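You operate a simulated robot arm through the tools that you are given. There is no shell and no other tool.

Carry out the task below with a simulated robot arm. There is one attempt and no reset: what you move stays moved.

## Task
Measure yellow bath to the cylinder's line, tip it into the white beaker and add water to the line.
Fine: the teal jug holds the bath, the white jug the water; jugs and cylinder go back where they stood. Set down upright: teal jug, yellow cylinder, white jug.
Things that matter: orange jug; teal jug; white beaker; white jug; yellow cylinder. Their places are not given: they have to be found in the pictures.

It is judged by the outcome, as a careful person would: the job done as asked, and still so three seconds after it is handed in. It fails if anything else is knocked over, pushed out of place, dropped, spilled or broken.

## Robot
A 7-joint arm with a two-finger parallel gripper, fixed in place. Base frame: the origin is on the floor under the middle of its stand, x ahead of it, y to its left, z up; the work surface is at about z = 900. Readings come in mm, degrees, newtons and seconds.
It reaches about 1247 mm from its shoulder. Its first joint turns from -132.0 to 132.0 degrees. Payload 3.91 kg.
The tool frame sits at the grasp point between the pads (the TCP): z along the fingers, y along the line on which they close. The tips reach 30 mm beyond it. Largest opening 110 mm; finger width 20, thickness 10; the body of the gripper, 48 by 112 mm, starts 55 mm behind the TCP.
Orientation is told as [roll, pitch, yaw] about the base's x, y, z axes, in that order, counted from this pose: with the fingers straight down and closing along the base's y, the tool's x points along the base's -x, its y along +y and its z along -z.

## Interface
- The arm moves only by the tool send_rows. Its argument "motion" is a list of rows, each a list of 2 entries, a list of its own where there are three numbers: the shift along the tool's x, y, z in m, then the turn, a rotation vector about the tool's x, y, z in degrees. In form: [[[dx, dy, dz], [rx, ry, rz]], ...]. A call has 1 to 20 rows; each row shifts and turns the commanded pose from where the row before left it, along the tool's axes as they then stand. "claw" is the opening, from 0 (shut) to 1 (fully open), set as the call begins (left out, the last holds). A row lasts 0.2 s, in which the tool goes at most 50 mm and 8.6 degrees; a call with a longer step from one row to the next is refused whole, and so is a gripper value outside its range. A pose out of reach is approached as far as the arm can. The call stops where the force on the tool passes 40 N (or 10 N more than at its start, if that is more) or the arm is blocked; 0.2 s more then pass. Each finger travels about 108 mm/s and halts on what it meets, pressing with about 22 N; the grip force reading is that of the motor and also rises with nothing between the fingers. The clock runs only during rows and for 0.2 s after the last one: add rows that do not move to give the fingers time. It gives the time, the measured TCP pose, the force on the tool (base axes), the opening and the grip force at its end, in the units of the frame above (readings bear some noise), with the torque about the TCP (base axes, N m) and any sound that the robot's microphone picked up.
- Cameras (640 x 400 px; columns grow to the right, rows downward): "scene" is fixed at [212.7, 654.8, 1671]; the picture's right is [-0.30, -0.95, 0.00], its down [-0.80, 0.25, -0.55] and it looks along [0.52, -0.16, -0.84] (base axes); focal length 214 px, centre (320, 200). "wrist" rides on the gripper at [72, 17, -103] in the tool frame; the picture's right is [-0.23, 0.97, 0.00], its down [-0.76, -0.18, -0.62] and it looks along [-0.61, -0.14, 0.78] (tool axes); focal length 222 px, centre (320, 200).
- capture(camera): a new picture of that camera. It takes no simulated time.
- point_at(camera, pixels): for up to 12 pixels [column, row] of the newest picture of that camera ("zoom" is the newest enlarged one), the place [x, y, z] in the base frame of the surface seen there, good to about 3 mm, but the place of the scene camera against the robot may be out by one fixed shift of up to 18 mm in any direction. It takes no simulated time.
- zoom(camera, box): a new picture of the part [left, top, right, bottom] of that camera's present view, enlarged. It takes no simulated time.
- job_done(): hands the job in; it is judged then, once.

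Open the gripper and draw the arm clear of the work before you hand the job in, unless the task says otherwise.

The tools are called after "Emit:" as a command line: name --argument value ..., lists and objects as JSON in quotes. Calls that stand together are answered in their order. send_rows: Moves the arm, as the interface text tells. Its arguments: {"type":"object","properties":{"motion":{"type":"array","items":{"type":"array"}},"claw":{"type":"number"}},"required":["motion"]} The other tools are called the same way: capture (camera) takes a picture; point_at (camera, pixels) gives the place of the surface under pixels of a picture; zoom (camera, box) takes an enlarged picture of a part of a camera's view; job_done () hands the job in.

At the start:

```text
clock: 0.0
position: [531.2, 478.0, 1354.0]
orientation: [0.0, 0.0, -0.1]
wrist_force: [-0.3, 0.7, 0.1]
moment: [-0.01, -0.02, -0.01]
opening: 110.2
finger_force: 0.0
```

scene: 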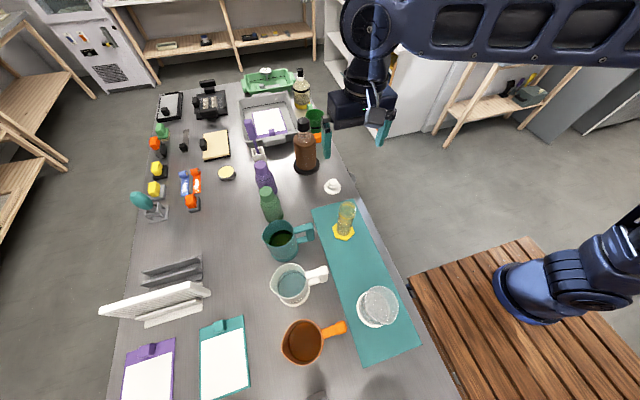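
wrist: 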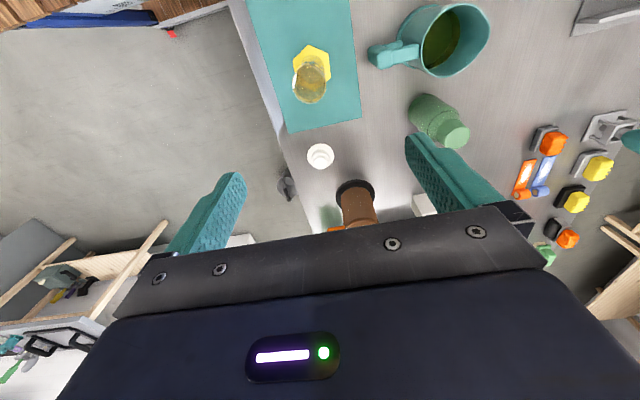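

I see in the scene picture a teal jug near (283,240), a white jug near (292,285), an orange jug near (303,342), a yellow cylinder near (345,220) and a clear beaker near (378,307). I zoom in for detail.

Emit:
zoom --camera "scene" --box '[250, 190, 430, 302]'

Emit:
zoom --camera "scene" --box '[250, 260, 430, 372]'

Emit:
zoom --camera "wrist" --box '[240, 0, 520, 175]'

```text
3.56 times, centred on (340, 246) of scene
```

zoom: 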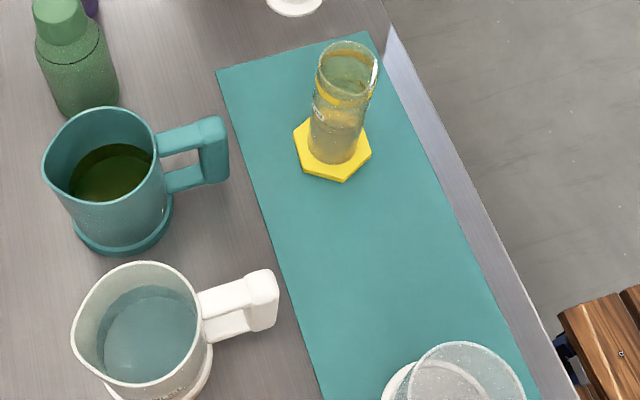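

```text
3.56 times, centred on (340, 316) of scene
```

zoom: 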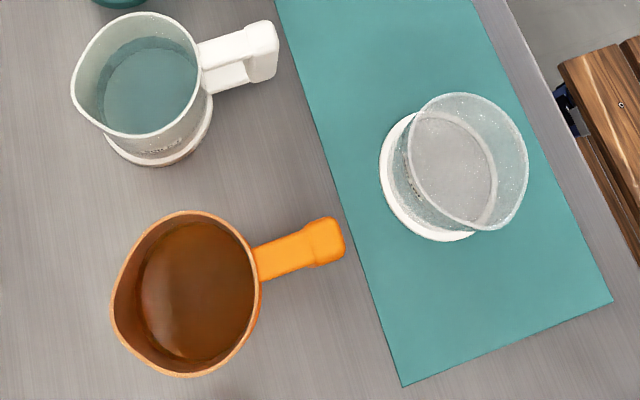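

```text
2.29 times, centred on (380, 88) of wrist
```

zoom: 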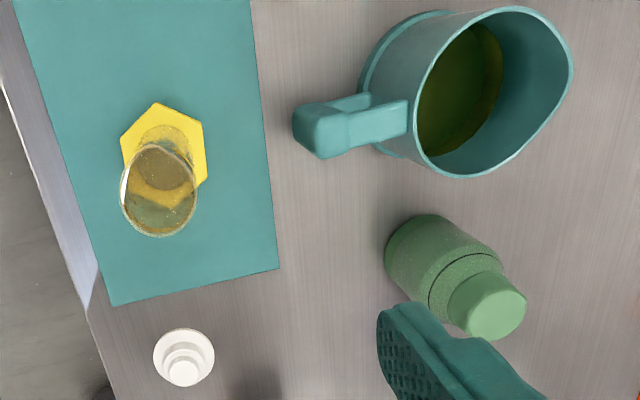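

The jugs' handles point to the picture's right (toward the robot side) and their spouts left. I read the places of the main items.

Emit:
point_at --camera "scene" --pixels '[[345, 222], [343, 236], [334, 236], [353, 232], [308, 232], [300, 233], [280, 240], [264, 237], [300, 226], [325, 272], [303, 280], [271, 281]]'

Emit:
point_at --camera "wrist" --pixels '[[303, 61], [325, 54], [330, 75], [308, 45], [294, 66], [375, 58], [404, 49], [423, 64], [440, 36], [490, 27], [465, 6], [430, 28]]'

```text
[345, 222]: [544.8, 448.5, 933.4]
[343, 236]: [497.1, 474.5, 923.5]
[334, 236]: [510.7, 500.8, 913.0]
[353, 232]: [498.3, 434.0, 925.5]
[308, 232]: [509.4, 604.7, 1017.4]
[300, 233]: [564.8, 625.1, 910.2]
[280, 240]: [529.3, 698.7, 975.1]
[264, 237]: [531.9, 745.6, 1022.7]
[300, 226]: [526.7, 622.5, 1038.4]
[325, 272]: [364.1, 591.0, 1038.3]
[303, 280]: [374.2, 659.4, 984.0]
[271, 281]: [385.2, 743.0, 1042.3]
```

```text
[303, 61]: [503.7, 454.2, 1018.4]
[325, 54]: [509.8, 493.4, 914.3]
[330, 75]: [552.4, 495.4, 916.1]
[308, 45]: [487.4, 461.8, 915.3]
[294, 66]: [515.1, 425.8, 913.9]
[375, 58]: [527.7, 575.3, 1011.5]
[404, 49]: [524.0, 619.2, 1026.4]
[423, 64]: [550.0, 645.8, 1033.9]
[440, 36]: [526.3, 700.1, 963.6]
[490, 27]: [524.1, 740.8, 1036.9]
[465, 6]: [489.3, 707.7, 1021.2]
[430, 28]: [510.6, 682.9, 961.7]
```

The wrist view gives cylinder base about (520,465) and teal jug about (526,680). I read the beaker, orange and white jugs from the scene.

Emit:
point_at --camera "scene" --pixels '[[362, 312], [372, 326], [377, 290], [397, 305], [360, 305], [378, 315], [340, 328], [320, 334], [282, 345], [310, 362], [318, 275], [292, 288]]'

Emit:
zoom --camera "scene" --box '[315, 190, 379, 250]'

Emit:
zoom --camera "scene" --box '[345, 275, 409, 335]'

```text
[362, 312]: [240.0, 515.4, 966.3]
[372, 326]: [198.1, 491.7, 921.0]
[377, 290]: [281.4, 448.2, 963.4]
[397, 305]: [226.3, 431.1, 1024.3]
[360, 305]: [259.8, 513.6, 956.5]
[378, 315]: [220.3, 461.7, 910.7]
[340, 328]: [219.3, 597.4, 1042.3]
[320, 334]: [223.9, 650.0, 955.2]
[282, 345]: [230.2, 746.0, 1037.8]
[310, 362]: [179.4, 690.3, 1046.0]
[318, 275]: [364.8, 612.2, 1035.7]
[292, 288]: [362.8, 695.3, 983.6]
```

```text
6.67 times, centred on (347, 220) of scene
```

zoom: 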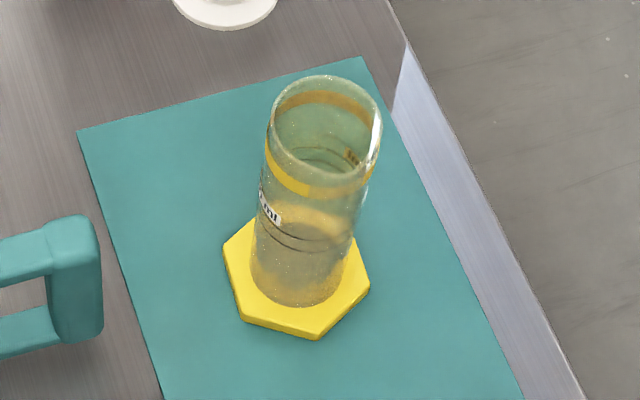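

```text
6.67 times, centred on (377, 305) of scene
```

zoom: 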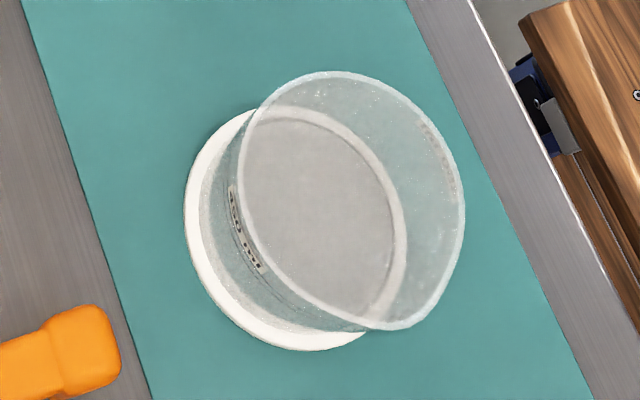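

The cylinder carries a yellow line with a "ml" label; the beaker has a label too. I first turn the hand 90 degrees (yaw +90) up high where nothing is near, so that it can tip forward along +y and look at things from the side.

Emit:
send_rows --motion '[[[0, 0, 0], [0, 0, -8.2]], [[0, 0, 0], [0, 0, -8.2]], [[0, 0, 0], [0, 0, -8.2]], [[0, 0, 0], [0, 0, -8.2]], [[0, 0, 0], [0, 0, -8.2]], [[0, 0, 0], [0, 0, -8.2]], [[0, 0, 0], [0, 0, -8.2]], [[0, 0, 0], [0, 0, -8.2]], [[0, 0, 0], [0, 0, -8.2]], [[0, 0, 0], [0, 0, -8.2]], [[0, 0, 0], [0, 0, -8.0]]]'

Emit:
capture --camera "wrist"

Emit:
capture --camera "scene"

```text
clock: 2.4
position: [531.2, 477.4, 1353.1]
orientation: [-0.1, -0.1, 90.2]
wrist_force: [0.2, -0.7, 0.4]
moment: [-0.02, -0.01, 0.0]
opening: 110.0
finger_force: 0.1
```

```text
taken
```

wrist: 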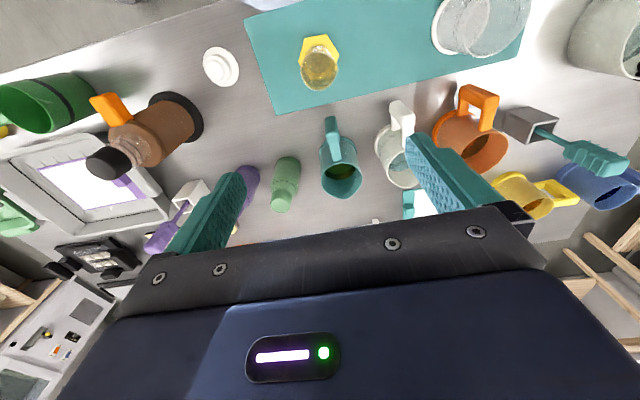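

```text
taken
```

scene: 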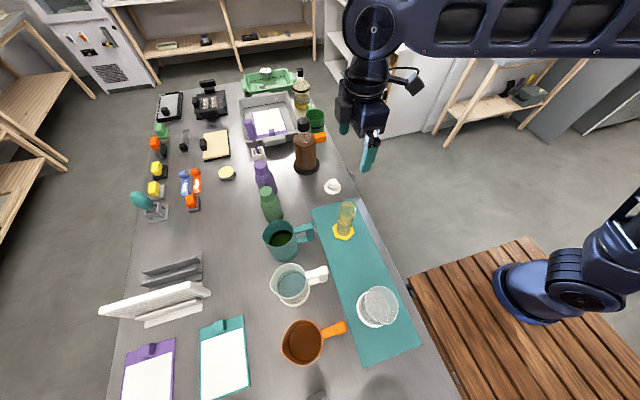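

The yaw +90 works; the wrist view now shows all the vessels upright from the robot side (teal jug at (340,165), white jug (400,150), orange jug (475,130), beaker (480,25), cylinder (320,62)). I zoom in for handle detail and read points.

Emit:
zoom --camera "wrist" --box '[290, 90, 450, 210]'

Emit:
zoom --camera "wrist" --box '[420, 0, 560, 90]'

Emit:
zoom --camera "wrist" --box '[280, 20, 360, 100]'

Emit:
point_at --camera "wrist" --pixels '[[331, 120], [332, 130], [334, 150], [340, 165], [335, 195], [345, 185], [402, 108], [405, 120], [407, 133], [403, 155], [450, 15], [505, 20]]'

```text
3.33 times, centred on (370, 150) of wrist
```

zoom: 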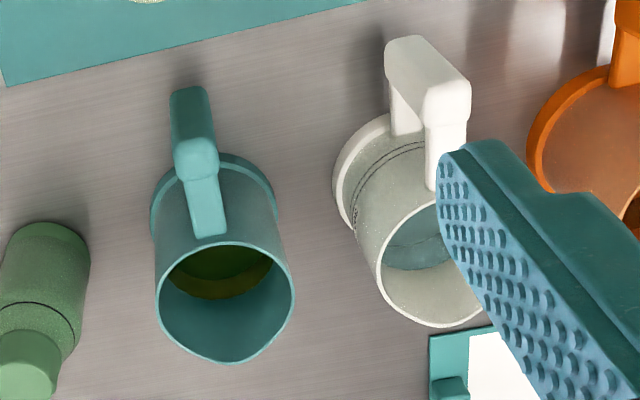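

```text
4.44 times, centred on (490, 45) of wrist
```

zoom: 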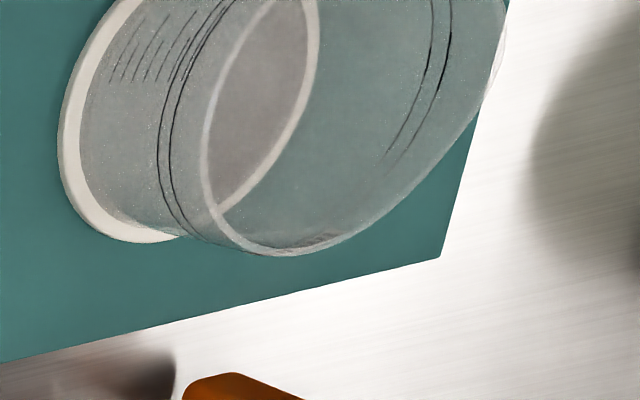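

```text
5.00 times, centred on (320, 60) of wrist
```

zoom: 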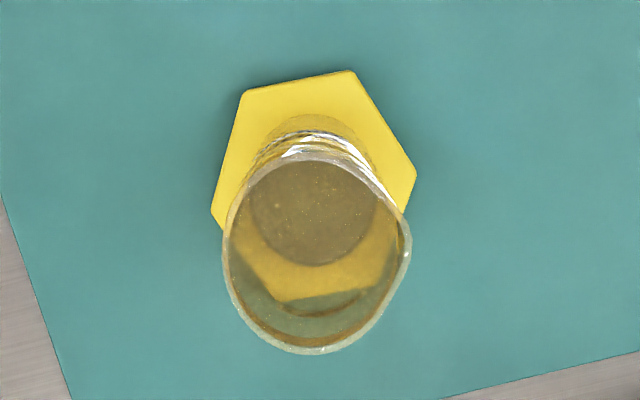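

```text
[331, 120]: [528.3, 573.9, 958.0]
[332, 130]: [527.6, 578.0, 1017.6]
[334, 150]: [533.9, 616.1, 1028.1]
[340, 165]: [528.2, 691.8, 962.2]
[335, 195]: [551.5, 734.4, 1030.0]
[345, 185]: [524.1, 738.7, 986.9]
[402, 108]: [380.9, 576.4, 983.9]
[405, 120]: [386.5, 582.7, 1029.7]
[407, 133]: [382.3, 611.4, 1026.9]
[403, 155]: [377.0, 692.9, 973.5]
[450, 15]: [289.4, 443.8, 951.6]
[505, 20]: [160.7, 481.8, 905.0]
```

The jugs' handles are L/D-shaped with a vertical outer grip around y≈575. I now move to the robot side of the cylinder at a safe height and tip the hand 45° so the wrist camera looks level along +y.

Emit:
send_rows --motion '[[[0.036, 0.002, 0.03], [0, 0, 0]], [[0.036, 0.002, 0.03], [0, 0, 0]], [[0.036, 0.002, 0.03], [0, 0, 0]], [[0.036, 0.002, 0.03], [0, 0, 0]], [[0.036, 0.002, 0.03], [0, 0, 0]], [[0, 0, 0], [0, -7.5, 0]], [[0, 0, 0], [0, -7.5, 0]], [[0, 0, 0], [0, -7.5, 0]], [[0, 0, 0], [0, -7.5, 0]], [[0, 0, 0], [0, -7.5, 0]], [[0, 0, 0], [0, -7.5, 0]]]'

Emit:
capture --camera "wrist"

Emit:
capture --camera "scene"

```text
clock: 4.8
position: [520.9, 297.5, 1204.9]
orientation: [-0.1, -45.2, 90.0]
wrist_force: [0.2, -0.4, 0.5]
moment: [0.04, 0.0, -0.01]
opening: 110.2
finger_force: 0.0
```

```text
taken
```

wrist: 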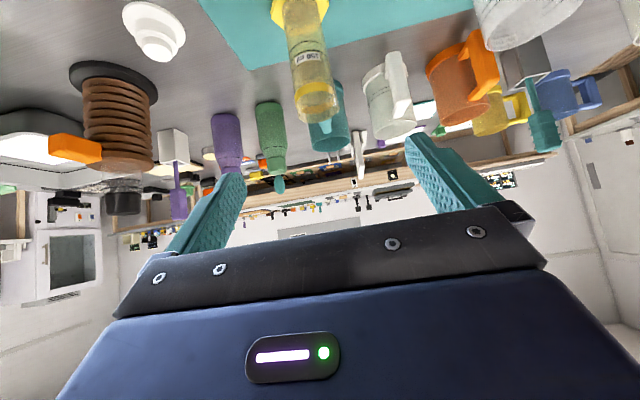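

```text
taken
```

scene: 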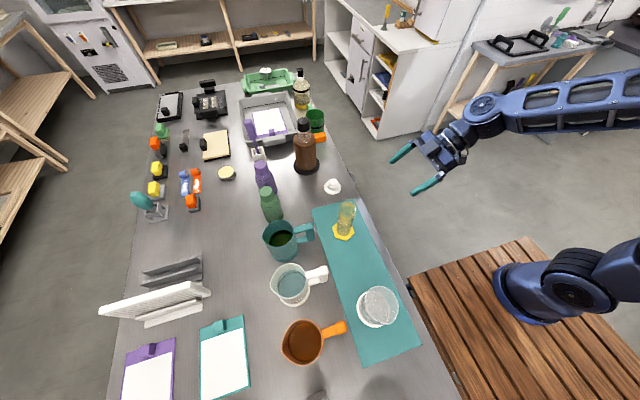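

The side view shows the cylinder upside-down in the picture at (310,60), with its line near the mouth at around (315,92). I zoom in on the cylinder, and the jugs beyond.

Emit:
zoom --camera "wrist" --box '[260, 0, 380, 140]'

Emit:
zoom --camera "wrist" --box '[340, 20, 520, 150]'

Emit:
point_at --camera "wrist" --pixels '[[318, 104], [313, 82], [305, 30], [300, 20], [302, 8], [314, 92], [330, 90], [296, 92]]'

```text
2.86 times, centred on (320, 70) of wrist
```

zoom: 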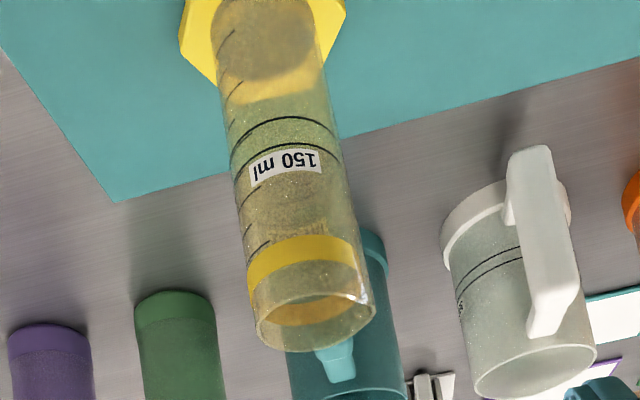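

```text
3.08 times, centred on (430, 85) of wrist
```

zoom: 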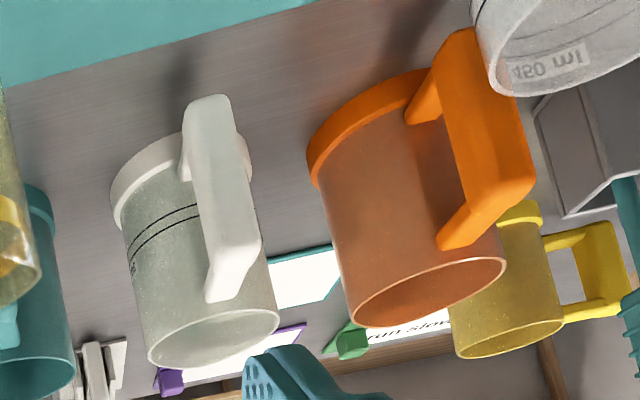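

```text
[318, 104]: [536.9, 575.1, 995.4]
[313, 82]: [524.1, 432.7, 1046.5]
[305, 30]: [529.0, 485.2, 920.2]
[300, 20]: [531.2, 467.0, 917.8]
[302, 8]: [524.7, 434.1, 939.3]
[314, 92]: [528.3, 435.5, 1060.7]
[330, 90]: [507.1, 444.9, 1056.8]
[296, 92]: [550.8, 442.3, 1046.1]
```

The cylinder carries "150 ml" by a pair of thin dark lines at mid-height plus a yellow band near the mouth; the beaker's label reads "450 ml". I go lower and closer for a level view of the cylinder's marks.

Emit:
send_rows --motion '[[[0.021, 0, 0.0333], [0, 0, 0]], [[0.021, 0, 0.0333], [0, 0, 0]], [[0.021, 0, 0.0333], [0, 0, 0]], [[0.021, 0, 0.0333], [0, 0, 0]], [[0.021, 0, 0.0333], [0, 0, 0]], [[0.021, 0, 0.0333], [0, 0, 0]]]'

Emit:
capture --camera "wrist"

Emit:
zoom --camera "wrist" --box '[230, 50, 400, 220]'

```text
clock: 6.2
position: [520.2, 353.3, 976.2]
orientation: [-0.1, -45.1, 90.1]
wrist_force: [-0.4, -0.3, 0.9]
moment: [0.01, -0.02, -0.01]
opening: 109.9
finger_force: 0.0
```

```text
taken
```

wrist: 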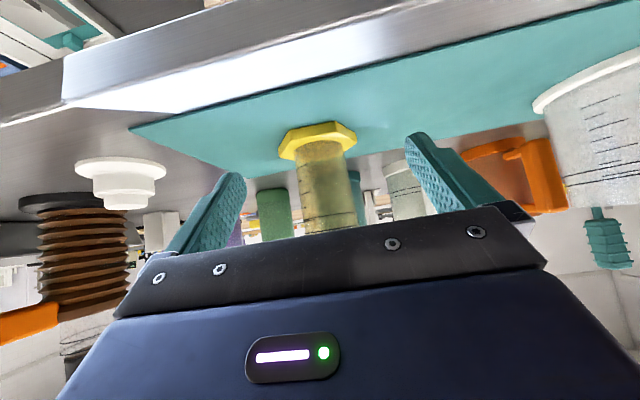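

```text
2.35 times, centred on (315, 135) of wrist
```

zoom: 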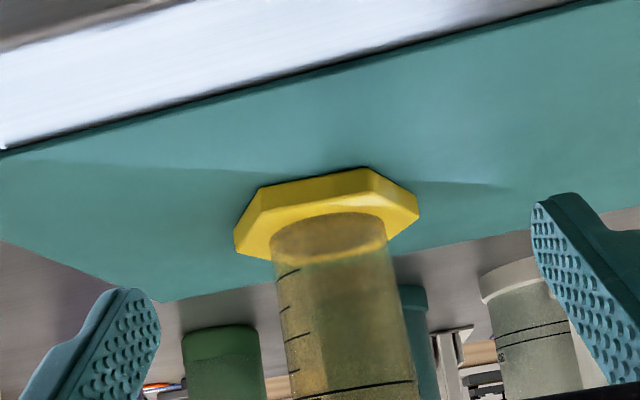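

The gripper body hides the upper half of the cylinder. I rise about 80 mm so the marks come into the clear part of the picture.

Emit:
send_rows --motion '[[[-0.028, 0, -0.028], [0, 0, 0]], [[-0.028, 0, -0.028], [0, 0, 0]]]'

Emit:
capture --camera "wrist"

Emit:
zoom --camera "wrist" --box '[250, 40, 390, 200]'

Emit:
zoom --camera "wrist" --box '[500, 0, 640, 160]'

```text
clock: 6.8
position: [521.4, 350.5, 1054.6]
orientation: [0.2, -45.0, 90.0]
wrist_force: [0.7, -0.4, 0.1]
moment: [0.06, 0.04, 0.01]
opening: 109.9
finger_force: 0.0
```

```text
taken
```

wrist: 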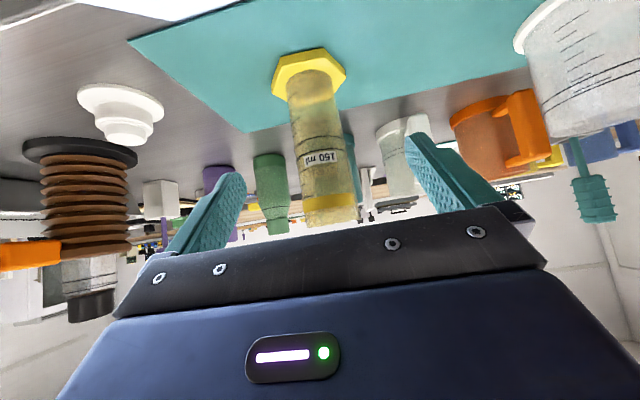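

```text
2.50 times, centred on (320, 120) of wrist
```

zoom: 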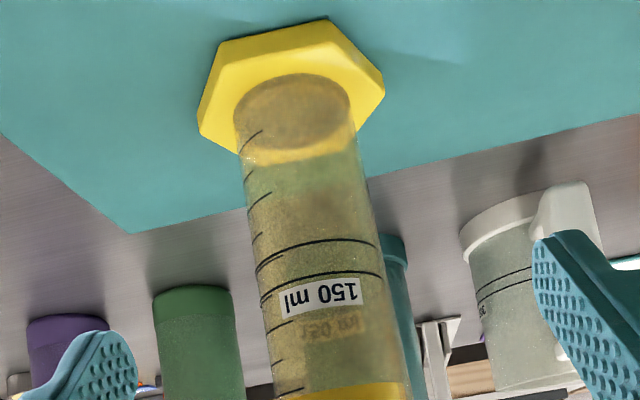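

```text
2.50 times, centred on (570, 80) of wrist
```

zoom: 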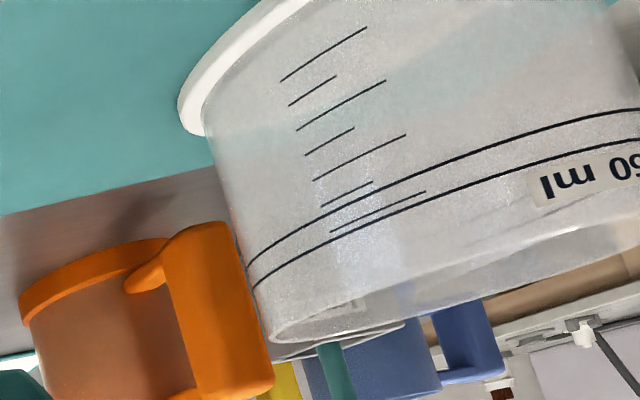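

The marks are two thin rings with the tag "150 ml" (cylinder) and "450 ml" (beaker); a fill between the rings is the aim. I measure their heights and the cylinder's width.

Emit:
point_at --camera "wrist" --pixels '[[324, 136], [322, 149], [326, 196], [330, 215], [321, 118], [292, 146], [345, 146], [320, 105], [305, 66], [590, 95], [590, 82], [600, 40]]'

Emit:
zoom --camera "wrist" --box '[280, 100, 360, 220]'

```text
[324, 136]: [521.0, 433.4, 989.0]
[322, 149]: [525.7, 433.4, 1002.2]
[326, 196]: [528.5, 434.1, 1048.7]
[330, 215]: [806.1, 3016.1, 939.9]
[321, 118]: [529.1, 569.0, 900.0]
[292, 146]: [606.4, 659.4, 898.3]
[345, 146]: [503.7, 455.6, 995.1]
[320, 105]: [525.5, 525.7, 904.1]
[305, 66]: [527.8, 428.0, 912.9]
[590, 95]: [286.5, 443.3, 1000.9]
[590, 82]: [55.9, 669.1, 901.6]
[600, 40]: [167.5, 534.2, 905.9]
```

```text
3.33 times, centred on (320, 160) of wrist
```

zoom: 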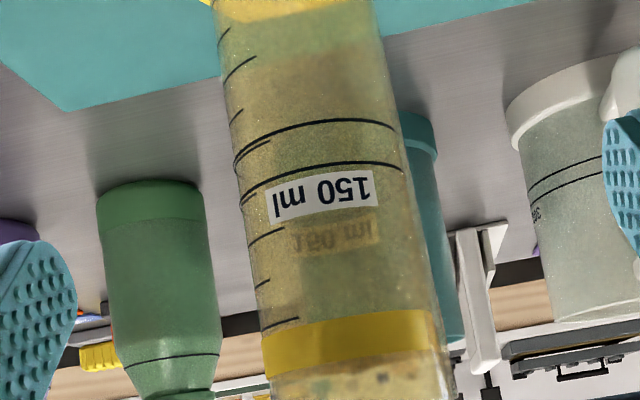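

Rings are at about z 989 and 1002 on the cylinder (base plate top ~914, rim above ~1060). For the jug handles I want the opposite hand turn (camera on the far/top side) so that the hand clears the cylinder; I rise, level the hand to straight down, and turn back 180°, checking it is reachable.

Emit:
send_rows --motion '[[[-0.03, 0, -0.03], [0, 0, 0]], [[-0.03, 0, -0.03], [0, 0, 0]], [[-0.03, 0, -0.03], [0, 0, 0]], [[-0.03, 0, -0.03], [0, 0, 0]], [[-0.03, 0, -0.03], [0, 0, 0]], [[-0.03, 0, -0.03], [0, 0, 0]], [[0, 0, 0], [0, 7.5, 0]], [[0, 0, 0], [0, 7.5, 0]], [[0, 0, 0], [0, 7.5, 0]], [[0, 0, 0], [0, 7.5, 0]], [[0, 0, 0], [0, 7.5, 0]], [[0, 0, 0], [0, 7.5, 0]]]'

Emit:
send_rows --motion '[[[0, 0, 0], [0, 0, 8.5]], [[0, 0, 0], [0, 0, 8.5]], [[0, 0, 0], [0, 0, 8.5]], [[0, 0, 0], [0, 0, 8.5]], [[0, 0, 0], [0, 0, 8.5]], [[0, 0, 0], [0, 0, 8.5]], [[0, 0, 0], [0, 0, 8.5]], [[0, 0, 0], [0, 0, 8.5]], [[0, 0, 0], [0, 0, 8.5]], [[0, 0, 0], [0, 0, 8.5]], [[0, 0, 0], [0, 0, 8.5]], [[0, 0, 0], [0, 0, 8.5]], [[0, 0, 0], [0, 0, 8.5]], [[0, 0, 0], [0, 0, 8.5]], [[0, 0, 0], [0, 0, 8.5]], [[0, 0, 0], [0, 0, 8.5]], [[0, 0, 0], [0, 0, 8.5]], [[0, 0, 0], [0, 0, 8.5]], [[0, 0, 0], [0, 0, 8.5]], [[0, 0, 0], [0, 0, 8.5]]]'

Emit:
capture --camera "wrist"

```text
clock: 9.4
position: [520.0, 349.2, 1308.3]
orientation: [-0.1, 0.2, 90.0]
wrist_force: [0.2, -0.5, 0.0]
moment: [0.05, -0.04, -0.03]
opening: 109.9
finger_force: 0.0
```

```text
clock: 13.6
position: [521.5, 348.9, 1307.5]
orientation: [0.1, 0.0, -80.1]
wrist_force: [-0.7, 0.1, -0.5]
moment: [-0.02, 0.0, -0.04]
opening: 110.0
finger_force: 0.0
```

```text
taken
```

wrist: 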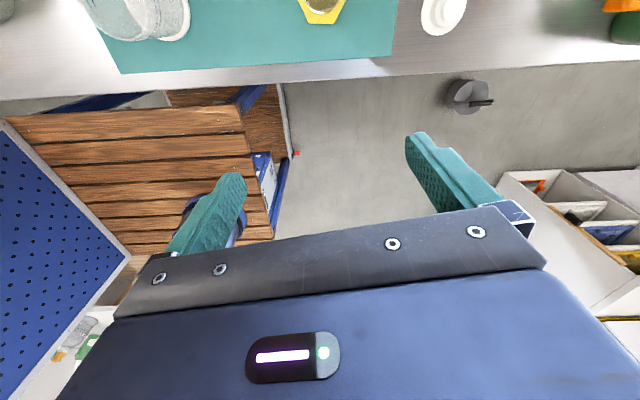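

Yaw −80 is reached without trouble. Now I test in free air the tilted pouring pose (yaw −48, hand tipped 45° backwards) to know whether the arm can do it.

Emit:
send_rows --motion '[[[0, 0, 0], [0, 0, -8]], [[0, 0, 0], [0, 0, -8]], [[0, 0, 0], [0, 0, -8]], [[0, 0, 0], [0, 0, -8]], [[-0.0136, 0.025, 0.0193], [0, 0, 0]], [[-0.0136, 0.025, 0.0193], [0, 0, 0]], [[-0.0136, 0.025, 0.0193], [0, 0, 0]], [[0, 0, 0], [0, -8, 0]], [[0, 0, 0], [0, -8, 0]], [[0, 0, 0], [0, -8, 0]], [[0, 0, 0], [0, -8, 0]], [[0, 0, 0], [0, -8, 0]], [[0, 0, 0], [0, -8, 0]]]'

Emit:
capture --camera "wrist"

Emit:
capture --camera "scene"

```text
clock: 16.4
position: [605.1, 368.1, 1250.4]
orientation: [0.1, -48.1, -48.0]
wrist_force: [0.1, -0.8, 0.3]
moment: [0.04, 0.01, 0.07]
opening: 110.2
finger_force: 0.0
```

```text
taken
```

wrist: 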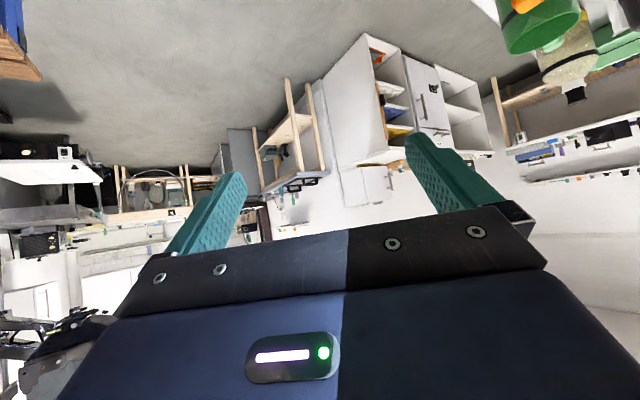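

```text
taken
```

scene: 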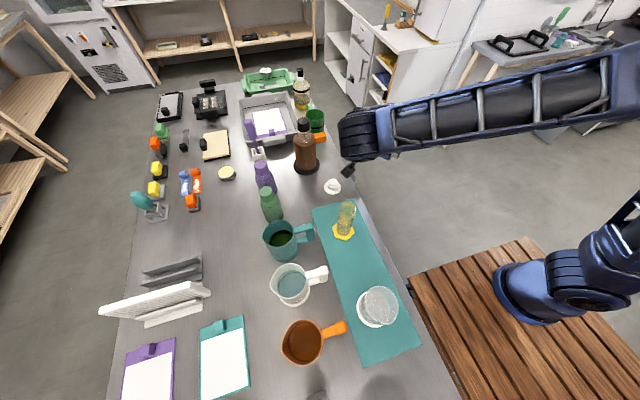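

The arm holds the 48° backward tilt without trouble, so pouring with the spout pointing away is feasible. Now I return to straight, turn to yaw −90, tip 30° toward the teal jug's handle and stop about 150 mm off it for a look.

Emit:
send_rows --motion '[[[0, 0, 0], [0, 8, 0]], [[0, 0, 0], [0, 8, 0]], [[0, 0, 0], [0, 8, 0]], [[0, 0, 0], [0, 8, 0]], [[0, 0, 0], [0, 8, 0]], [[0, 0, 0], [0, 8, 0]], [[0, 0, 0], [0, 0, 8.4]], [[0, 0, 0], [0, 0, 8.4]], [[0, 0, 0], [0, 0, 8.4]], [[0, 0, 0], [0, 0, 8.4]], [[0, 0, 0], [0, 0, 8.4]], [[0, 0, 0], [0, 7.5, 0]], [[0, 0, 0], [0, 7.5, 0]], [[0, 0, 0], [0, 7.5, 0]], [[0, 0, 0], [0, 7.5, 0]]]'

Emit:
send_rows --motion '[[[0.0109, -0.0155, 0.034], [0, 0, 0]], [[0.0109, -0.0155, 0.034], [0, 0, 0]], [[0.0109, -0.0155, 0.034], [0, 0, 0]], [[0.0109, -0.0155, 0.034], [0, 0, 0]], [[0.0109, -0.0155, 0.034], [0, 0, 0]], [[0, 0, 0], [0, 0, 0]]]'

Emit:
capture --camera "wrist"

Emit:
capture --camera "scene"

```text
clock: 19.6
position: [604.1, 369.7, 1251.0]
orientation: [0.0, 30.2, -90.0]
wrist_force: [-0.2, 0.3, -0.1]
moment: [-0.02, 0.01, -0.03]
opening: 109.9
finger_force: 0.1
```

```text
clock: 21.0
position: [525.4, 503.3, 1130.6]
orientation: [0.0, 29.9, -90.0]
wrist_force: [-0.1, 0.6, 0.5]
moment: [-0.01, -0.02, -0.02]
opening: 110.1
finger_force: 0.2
```

```text
taken
```

wrist: 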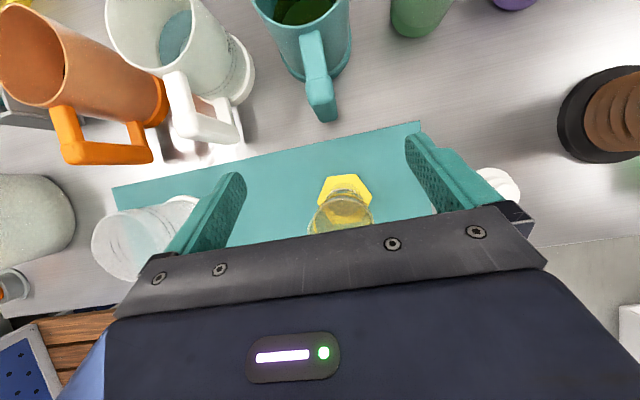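

```text
taken
```

scene: 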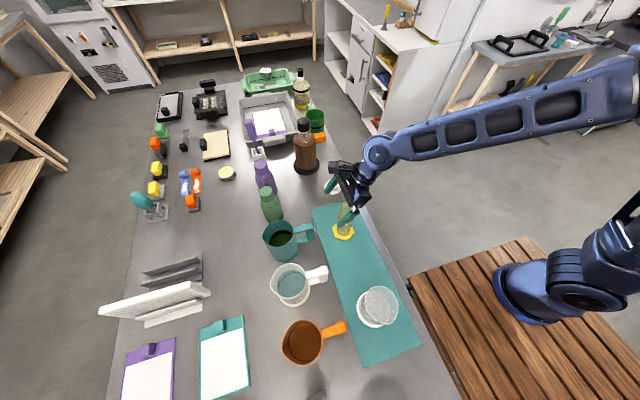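

The view is straight down-ish: the teal handle is at (300–335, 35–120). I zoom on it and read its exact place.

Emit:
zoom --camera "wrist" --box '[240, 0, 400, 130]'

Emit:
zoom --camera "wrist" --box '[90, 0, 250, 170]'

Emit:
point_at --camera "wrist" --pixels '[[311, 35], [308, 55], [318, 80], [309, 82], [330, 78], [323, 110], [322, 95], [315, 100], [333, 95], [345, 30], [300, 10], [340, 55]]'

```text
3.08 times, centred on (320, 65) of wrist
```

zoom: 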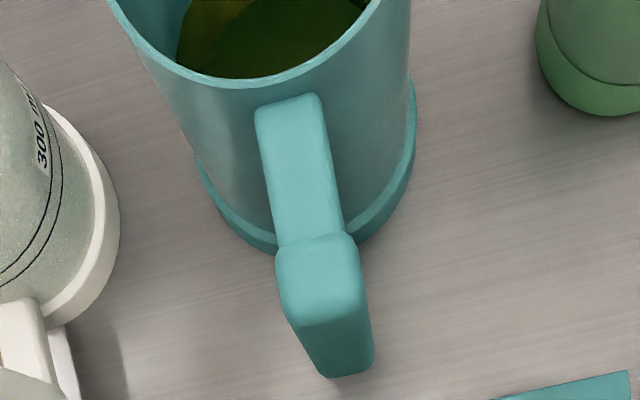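

```text
2.35 times, centred on (170, 85) of wrist
```

zoom: 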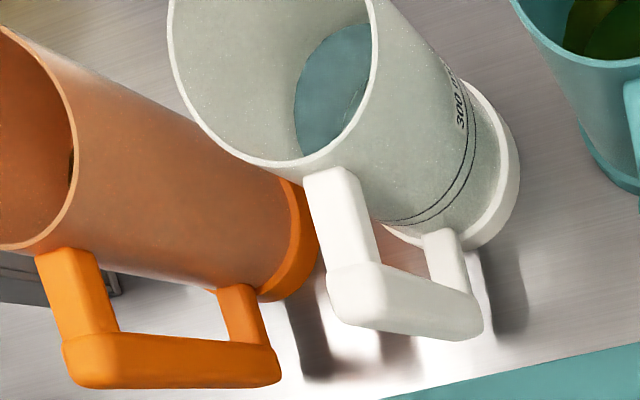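

```text
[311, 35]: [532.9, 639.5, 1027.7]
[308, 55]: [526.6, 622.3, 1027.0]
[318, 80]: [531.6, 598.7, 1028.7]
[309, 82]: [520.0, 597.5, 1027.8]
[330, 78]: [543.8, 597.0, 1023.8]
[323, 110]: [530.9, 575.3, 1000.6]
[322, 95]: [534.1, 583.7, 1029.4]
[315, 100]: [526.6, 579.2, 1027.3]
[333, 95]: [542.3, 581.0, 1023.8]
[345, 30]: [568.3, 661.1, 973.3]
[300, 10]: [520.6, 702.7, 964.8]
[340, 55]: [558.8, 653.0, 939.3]
```

The handle's outer block is at x 520–544, y 575–600, top z≈1029, so centre (532, 588). I shift sideways to line up and advance 100 mm along the fingers, with the opening reduced to about 77 mm.

Emit:
send_rows --motion '[[[0.0092, 0.0055, 0], [0, 0, 0]], [[0, 0, 0.034], [0, 0, 0]], [[0, 0, 0.034], [0, 0, 0]], [[0, 0, 0.034], [0, 0, 0]], [[0, 0, 0], [0, 0, 0]]]' --claw 0.7

Emit:
capture --camera "wrist"

Emit:
zoom --camera "scene" --box '[250, 150, 410, 280]'

```text
clock: 22.2
position: [528.4, 559.9, 1049.1]
orientation: [-0.1, 29.9, -90.0]
wrist_force: [-0.1, 0.7, 0.9]
moment: [0.02, 0.0, 0.05]
opening: 77.0
finger_force: 0.2
```

```text
taken
```

wrist: 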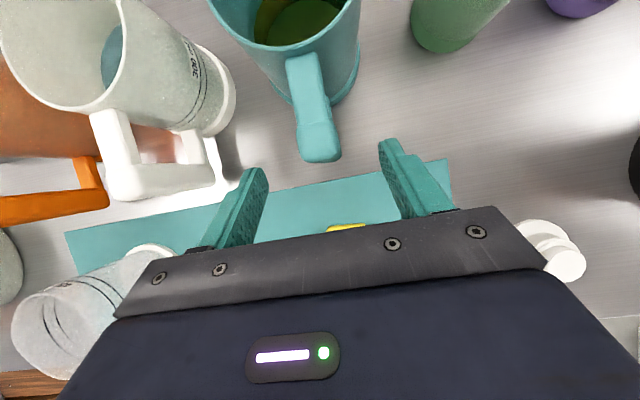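

```text
3.08 times, centred on (330, 215) of scene
```

zoom: 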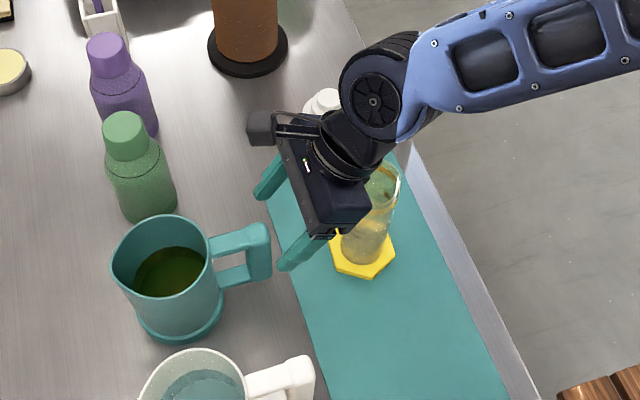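

The fingers straddle the handle (handle end at (320,150), finger tips at (255,170) and (385,145)). I verify the centring by reading points on the handle and the finger tips.

Emit:
zoom --camera "wrist" --box '[230, 50, 430, 200]'

Emit:
point_at --camera "wrist" --pixels '[[310, 130], [300, 130], [328, 128], [305, 75], [292, 75], [318, 72], [264, 178], [386, 150], [256, 172], [392, 145], [320, 158], [335, 150]]'

Emit:
send_rows --motion '[[[0, 0, 0], [0, 0, 0]]]'

```text
2.67 times, centred on (330, 125) of wrist
```

zoom: 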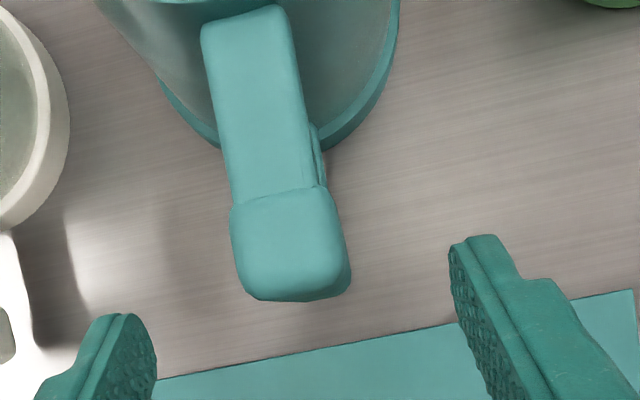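

```text
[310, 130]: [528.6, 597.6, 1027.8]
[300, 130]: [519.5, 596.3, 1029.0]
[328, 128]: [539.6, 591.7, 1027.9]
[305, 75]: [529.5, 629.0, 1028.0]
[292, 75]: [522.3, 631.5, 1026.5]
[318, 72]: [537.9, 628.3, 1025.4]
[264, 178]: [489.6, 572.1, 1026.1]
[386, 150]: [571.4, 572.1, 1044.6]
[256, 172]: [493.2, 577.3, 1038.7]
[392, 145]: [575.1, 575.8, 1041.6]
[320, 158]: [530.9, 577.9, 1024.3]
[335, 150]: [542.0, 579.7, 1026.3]
```

```text
clock: 22.6
position: [529.0, 560.1, 1048.5]
orientation: [0.0, 29.9, -90.0]
wrist_force: [0.3, -0.3, 0.2]
moment: [0.01, 0.01, 0.0]
opening: 77.2
finger_force: 0.1
```

Handle centre x≈530.5 and my TCP is at 529.0, nearly centred. I nudge 1.5 mm and go the remaining 56 mm in along the fingers.

Emit:
send_rows --motion '[[[0, 0.0015, 0.019], [0, 0, 0]], [[0, 0, 0.019], [0, 0, 0]], [[0, 0, 0.018], [0, 0, 0]], [[0, 0, 0], [0, 0, 0]]]'

Emit:
capture --camera "wrist"

Emit:
zoom --camera "scene" --box '[250, 170, 410, 280]'

```text
clock: 23.6
position: [532.6, 591.6, 995.6]
orientation: [0.0, 30.0, -90.0]
wrist_force: [0.1, 0.5, 0.1]
moment: [-0.03, -0.02, 0.01]
opening: 77.1
finger_force: 0.2
```

```text
taken
```

wrist: 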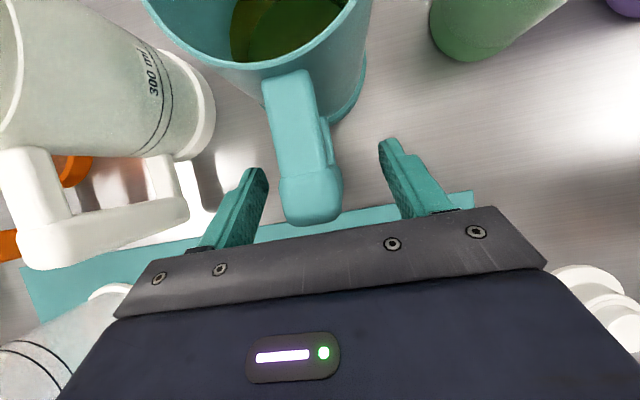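

```text
3.64 times, centred on (330, 225) of scene
```

zoom: 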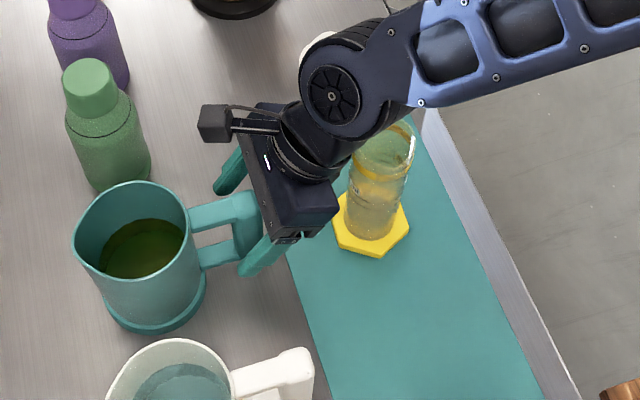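

The fingers straddle the handle block fully. I take a still reading to check the centring before closing.

Emit:
send_rows --motion '[[[0, 0, 0], [0, 0, 0]], [[0, 0, 0], [0, 0, 0]]]'

Emit:
zoom --camera "wrist" --box '[230, 100, 430, 240]'

Emit:
point_at --camera "wrist" --pixels '[[284, 185], [300, 185], [310, 190], [335, 185], [270, 100], [305, 95], [264, 185], [388, 155]]'

```text
clock: 24.2
position: [531.5, 590.0, 997.0]
orientation: [0.0, 30.0, -90.1]
wrist_force: [0.2, -0.4, -0.1]
moment: [-0.02, 0.0, 0.0]
opening: 77.0
finger_force: 0.0
```

```text
2.86 times, centred on (330, 170) of wrist
```

zoom: 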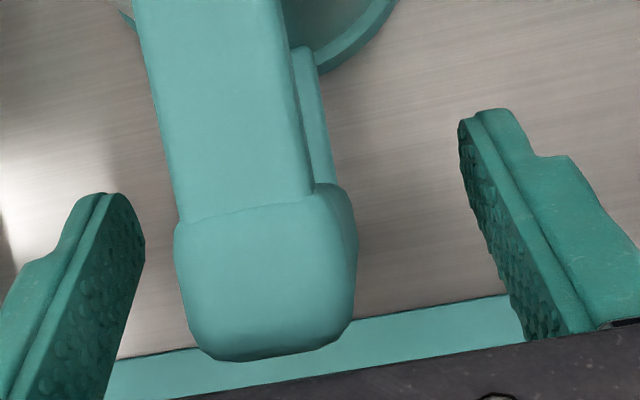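

```text
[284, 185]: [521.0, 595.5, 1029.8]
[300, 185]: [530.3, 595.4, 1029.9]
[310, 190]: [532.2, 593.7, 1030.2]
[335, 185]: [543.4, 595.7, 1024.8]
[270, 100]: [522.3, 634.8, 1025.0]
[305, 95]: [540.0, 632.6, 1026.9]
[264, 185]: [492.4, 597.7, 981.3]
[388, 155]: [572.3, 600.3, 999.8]
```

Handle spans x 520–544 and my TCP x is 531.5, centred. I close the gripper.

Emit:
send_rows --motion '[[[0, 0, 0], [0, 0, 0]], [[0, 0, 0], [0, 0, 0]], [[0, 0, 0], [0, 0, 0]], [[0, 0, 0], [0, 0, 0]]]' --claw 0

Emit:
capture --camera "wrist"

Emit:
zoom --camera "scene" --box '[250, 170, 410, 280]'

```text
clock: 25.2
position: [532.2, 590.7, 996.4]
orientation: [0.0, 30.1, -90.0]
wrist_force: [-2.5, 0.1, 0.2]
moment: [0.13, 0.4, 0.23]
opening: 28.0
finger_force: 22.0
```

```text
taken
```

wrist: 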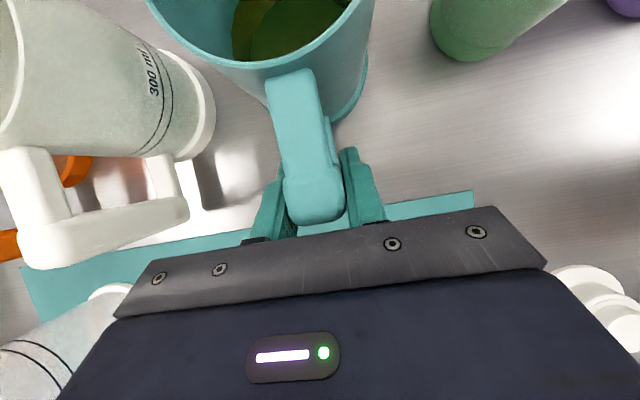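

```text
3.64 times, centred on (330, 225) of scene
```

zoom: 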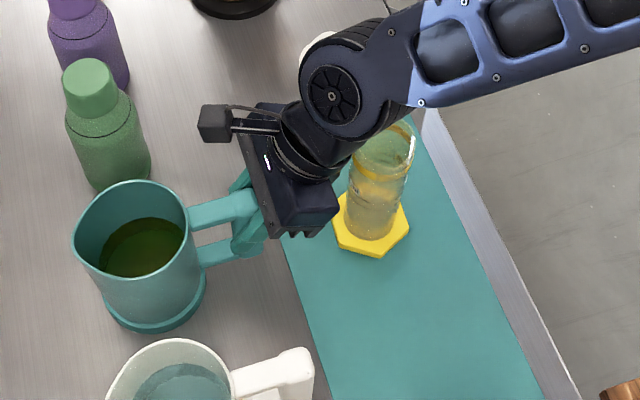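

Grip is at 28 mm with 22 N and the jug has not shifted in the scene picture. I lift just 12 mm straight up to see how it holds.

Emit:
send_rows --motion '[[[0.001, 0, -0.001732], [0, 0, 0]], [[0.0015, 0, -0.0026], [0, 0, 0]], [[0.0015, 0, -0.0026], [0, 0, 0]], [[0.002, 0, -0.003464], [0, 0, 0]], [[0, 0, 0], [0, 0, 0]]]'

Emit:
capture --camera "wrist"

Emit:
zoom --camera "scene" --box '[250, 170, 410, 280]'

```text
clock: 26.4
position: [534.5, 589.0, 1010.4]
orientation: [0.0, 30.0, -90.1]
wrist_force: [0.3, 0.4, -5.0]
moment: [-0.56, 0.03, 0.02]
opening: 28.0
finger_force: 22.3
```

```text
taken
```

wrist: 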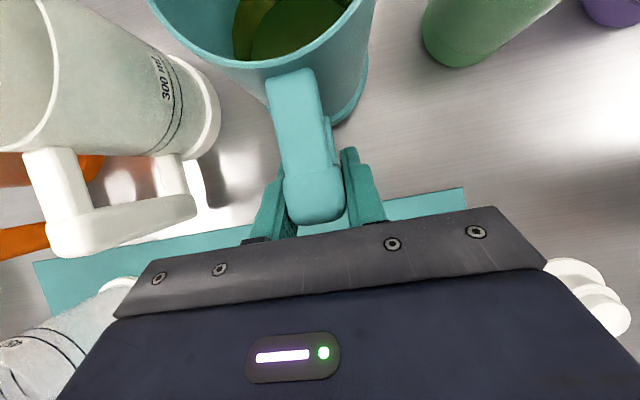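

```text
3.64 times, centred on (330, 225) of scene
```

zoom: 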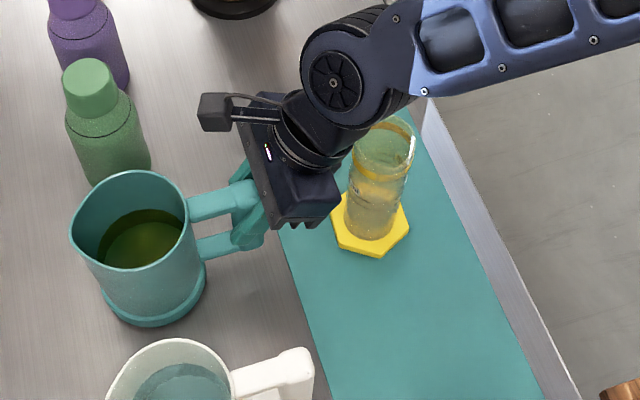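

The weight shows as −5.0 N with −0.56 N·m, the jug hangs level and hasn't slipped. I lift on by 200 mm in gentle steps.

Emit:
send_rows --motion '[[[0.005, 0, -0.00866], [0, 0, 0]], [[0.0075, 0, -0.01299], [0, 0, 0]], [[0.01, 0, -0.01732], [0, 0, 0]], [[0.0125, 0, -0.02165], [0, 0, 0]], [[0.0125, 0, -0.02165], [0, 0, 0]], [[0.0125, 0, -0.02165], [0, 0, 0]], [[0.0125, 0, -0.02165], [0, 0, 0]], [[0.0125, 0, -0.02165], [0, 0, 0]], [[0.01, 0, -0.01732], [0, 0, 0]], [[0.005, 0, -0.00866], [0, 0, 0]], [[0, 0, 0], [0, 0, 0]], [[0, 0, 0], [0, 0, 0]]]'

Emit:
capture --camera "wrist"

Emit:
capture --camera "scene"

```text
clock: 29.0
position: [532.6, 590.6, 1211.5]
orientation: [0.0, 30.0, -90.0]
wrist_force: [-0.2, -0.3, -6.0]
moment: [-0.5, -0.04, 0.02]
opening: 27.7
finger_force: 21.8
```

```text
taken
```

wrist: 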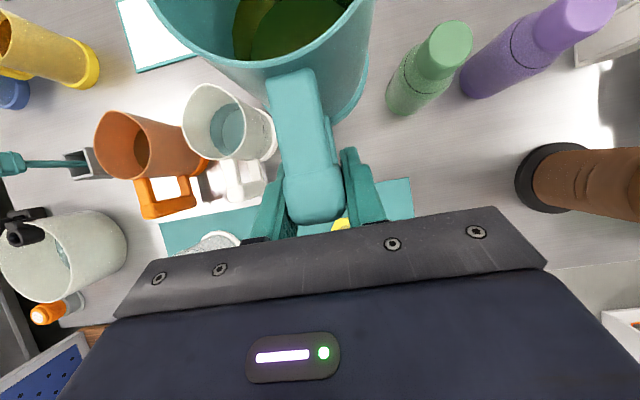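

```text
taken
```

scene: 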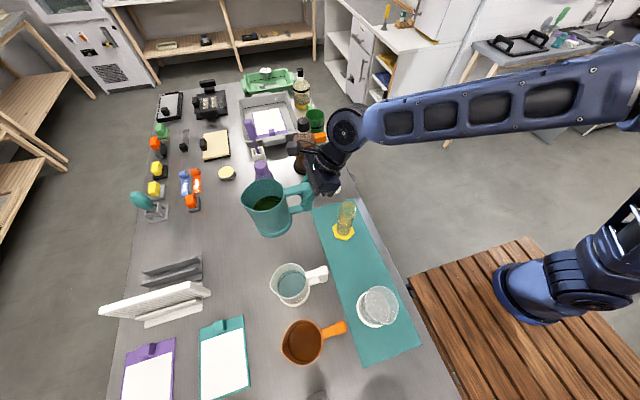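

The jug is up and steady at −6 N. I zoom in on it to measure the spout tip relative to the hand.

Emit:
zoom --camera "scene" --box '[225, 140, 365, 250]'

Emit:
point_at --camera "scene" --pixels '[[241, 196], [242, 190], [245, 203], [250, 183], [285, 190], [287, 200], [275, 208], [262, 211], [305, 190], [267, 200]]'

```text
3.64 times, centred on (295, 195) of scene
```

zoom: 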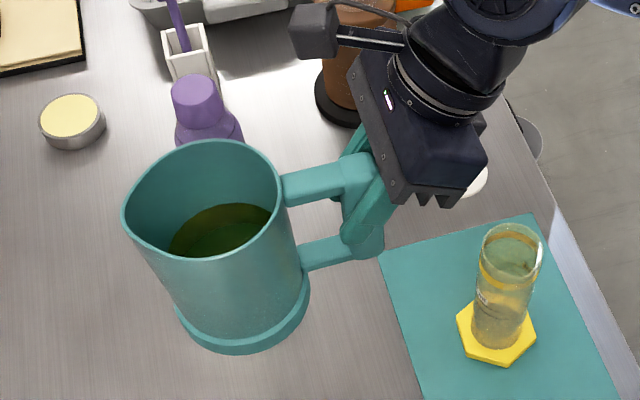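

```text
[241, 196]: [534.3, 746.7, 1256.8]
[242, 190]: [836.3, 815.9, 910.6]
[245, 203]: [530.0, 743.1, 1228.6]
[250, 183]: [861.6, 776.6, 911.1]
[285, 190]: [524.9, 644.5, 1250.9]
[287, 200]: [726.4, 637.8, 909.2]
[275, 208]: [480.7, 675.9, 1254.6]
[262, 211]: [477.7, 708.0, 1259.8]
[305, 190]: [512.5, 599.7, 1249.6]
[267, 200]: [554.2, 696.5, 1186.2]
```

Spout tip reads about (534,747,1257) in the scene frame. Now I zoom on the cylinder to get its rim and base in the same camera frame, so that relative offsets cancel.

Emit:
zoom --camera "scene" --box '[315, 190, 379, 250]'

Emit:
point_at --camera "zoom" --pixels '[[270, 130], [325, 78], [380, 115], [318, 177], [275, 160], [365, 165], [290, 88], [240, 318], [365, 280], [318, 335], [225, 255], [300, 185]]'

```text
6.67 times, centred on (347, 220) of scene
```

zoom: 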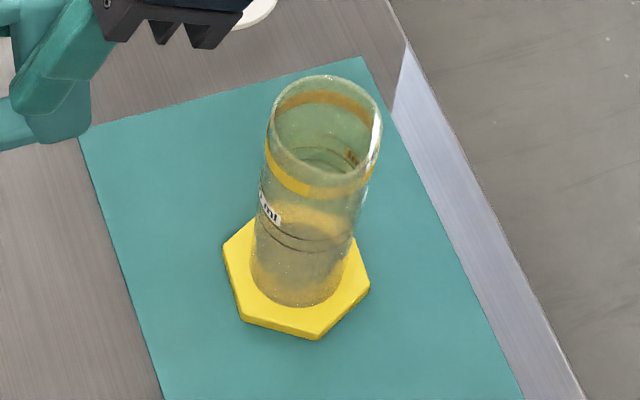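

```text
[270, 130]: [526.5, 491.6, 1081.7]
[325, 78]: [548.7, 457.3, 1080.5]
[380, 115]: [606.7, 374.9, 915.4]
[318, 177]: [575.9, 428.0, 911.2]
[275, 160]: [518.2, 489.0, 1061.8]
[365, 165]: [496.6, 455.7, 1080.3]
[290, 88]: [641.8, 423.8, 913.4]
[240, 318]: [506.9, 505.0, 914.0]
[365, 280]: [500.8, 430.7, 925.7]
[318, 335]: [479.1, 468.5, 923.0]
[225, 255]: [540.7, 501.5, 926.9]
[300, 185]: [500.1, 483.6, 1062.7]
```

Cylinder rim in the scene frame: centre about (522.4, 464.6), radius ~27, z≈1081 (scene frame, which looks ~10 mm high and ~8 mm short in x compared with the wrist). I sample the spout tip more finely in the same frame.

Emit:
zoom --camera "scene" --box '[232, 172, 300, 218]'

Emit:
point_at --camera "zoom" --pixels '[[86, 225], [92, 210], [90, 240], [100, 262], [150, 300], [250, 345], [350, 340], [450, 285], [490, 225], [500, 180], [110, 180], [160, 125]]'

```text
8.70 times, centred on (266, 195) of scene
```

zoom: 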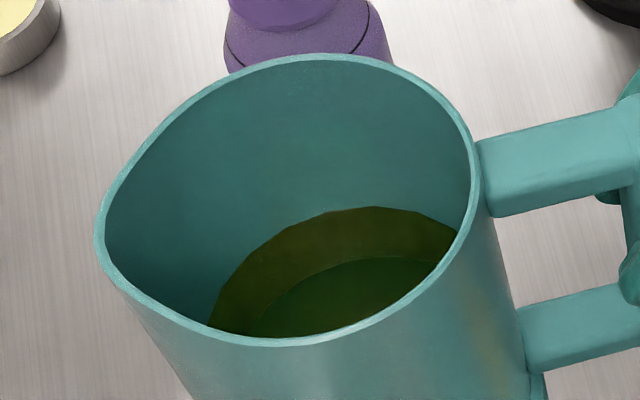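

```text
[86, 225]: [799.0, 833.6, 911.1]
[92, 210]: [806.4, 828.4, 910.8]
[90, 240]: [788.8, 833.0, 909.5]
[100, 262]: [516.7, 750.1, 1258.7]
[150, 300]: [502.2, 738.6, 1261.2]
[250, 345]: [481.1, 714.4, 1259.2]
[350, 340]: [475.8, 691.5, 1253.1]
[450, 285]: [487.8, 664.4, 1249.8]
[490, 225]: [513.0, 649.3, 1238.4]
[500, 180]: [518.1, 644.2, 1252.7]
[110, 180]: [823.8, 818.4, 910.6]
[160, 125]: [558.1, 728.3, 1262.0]
```

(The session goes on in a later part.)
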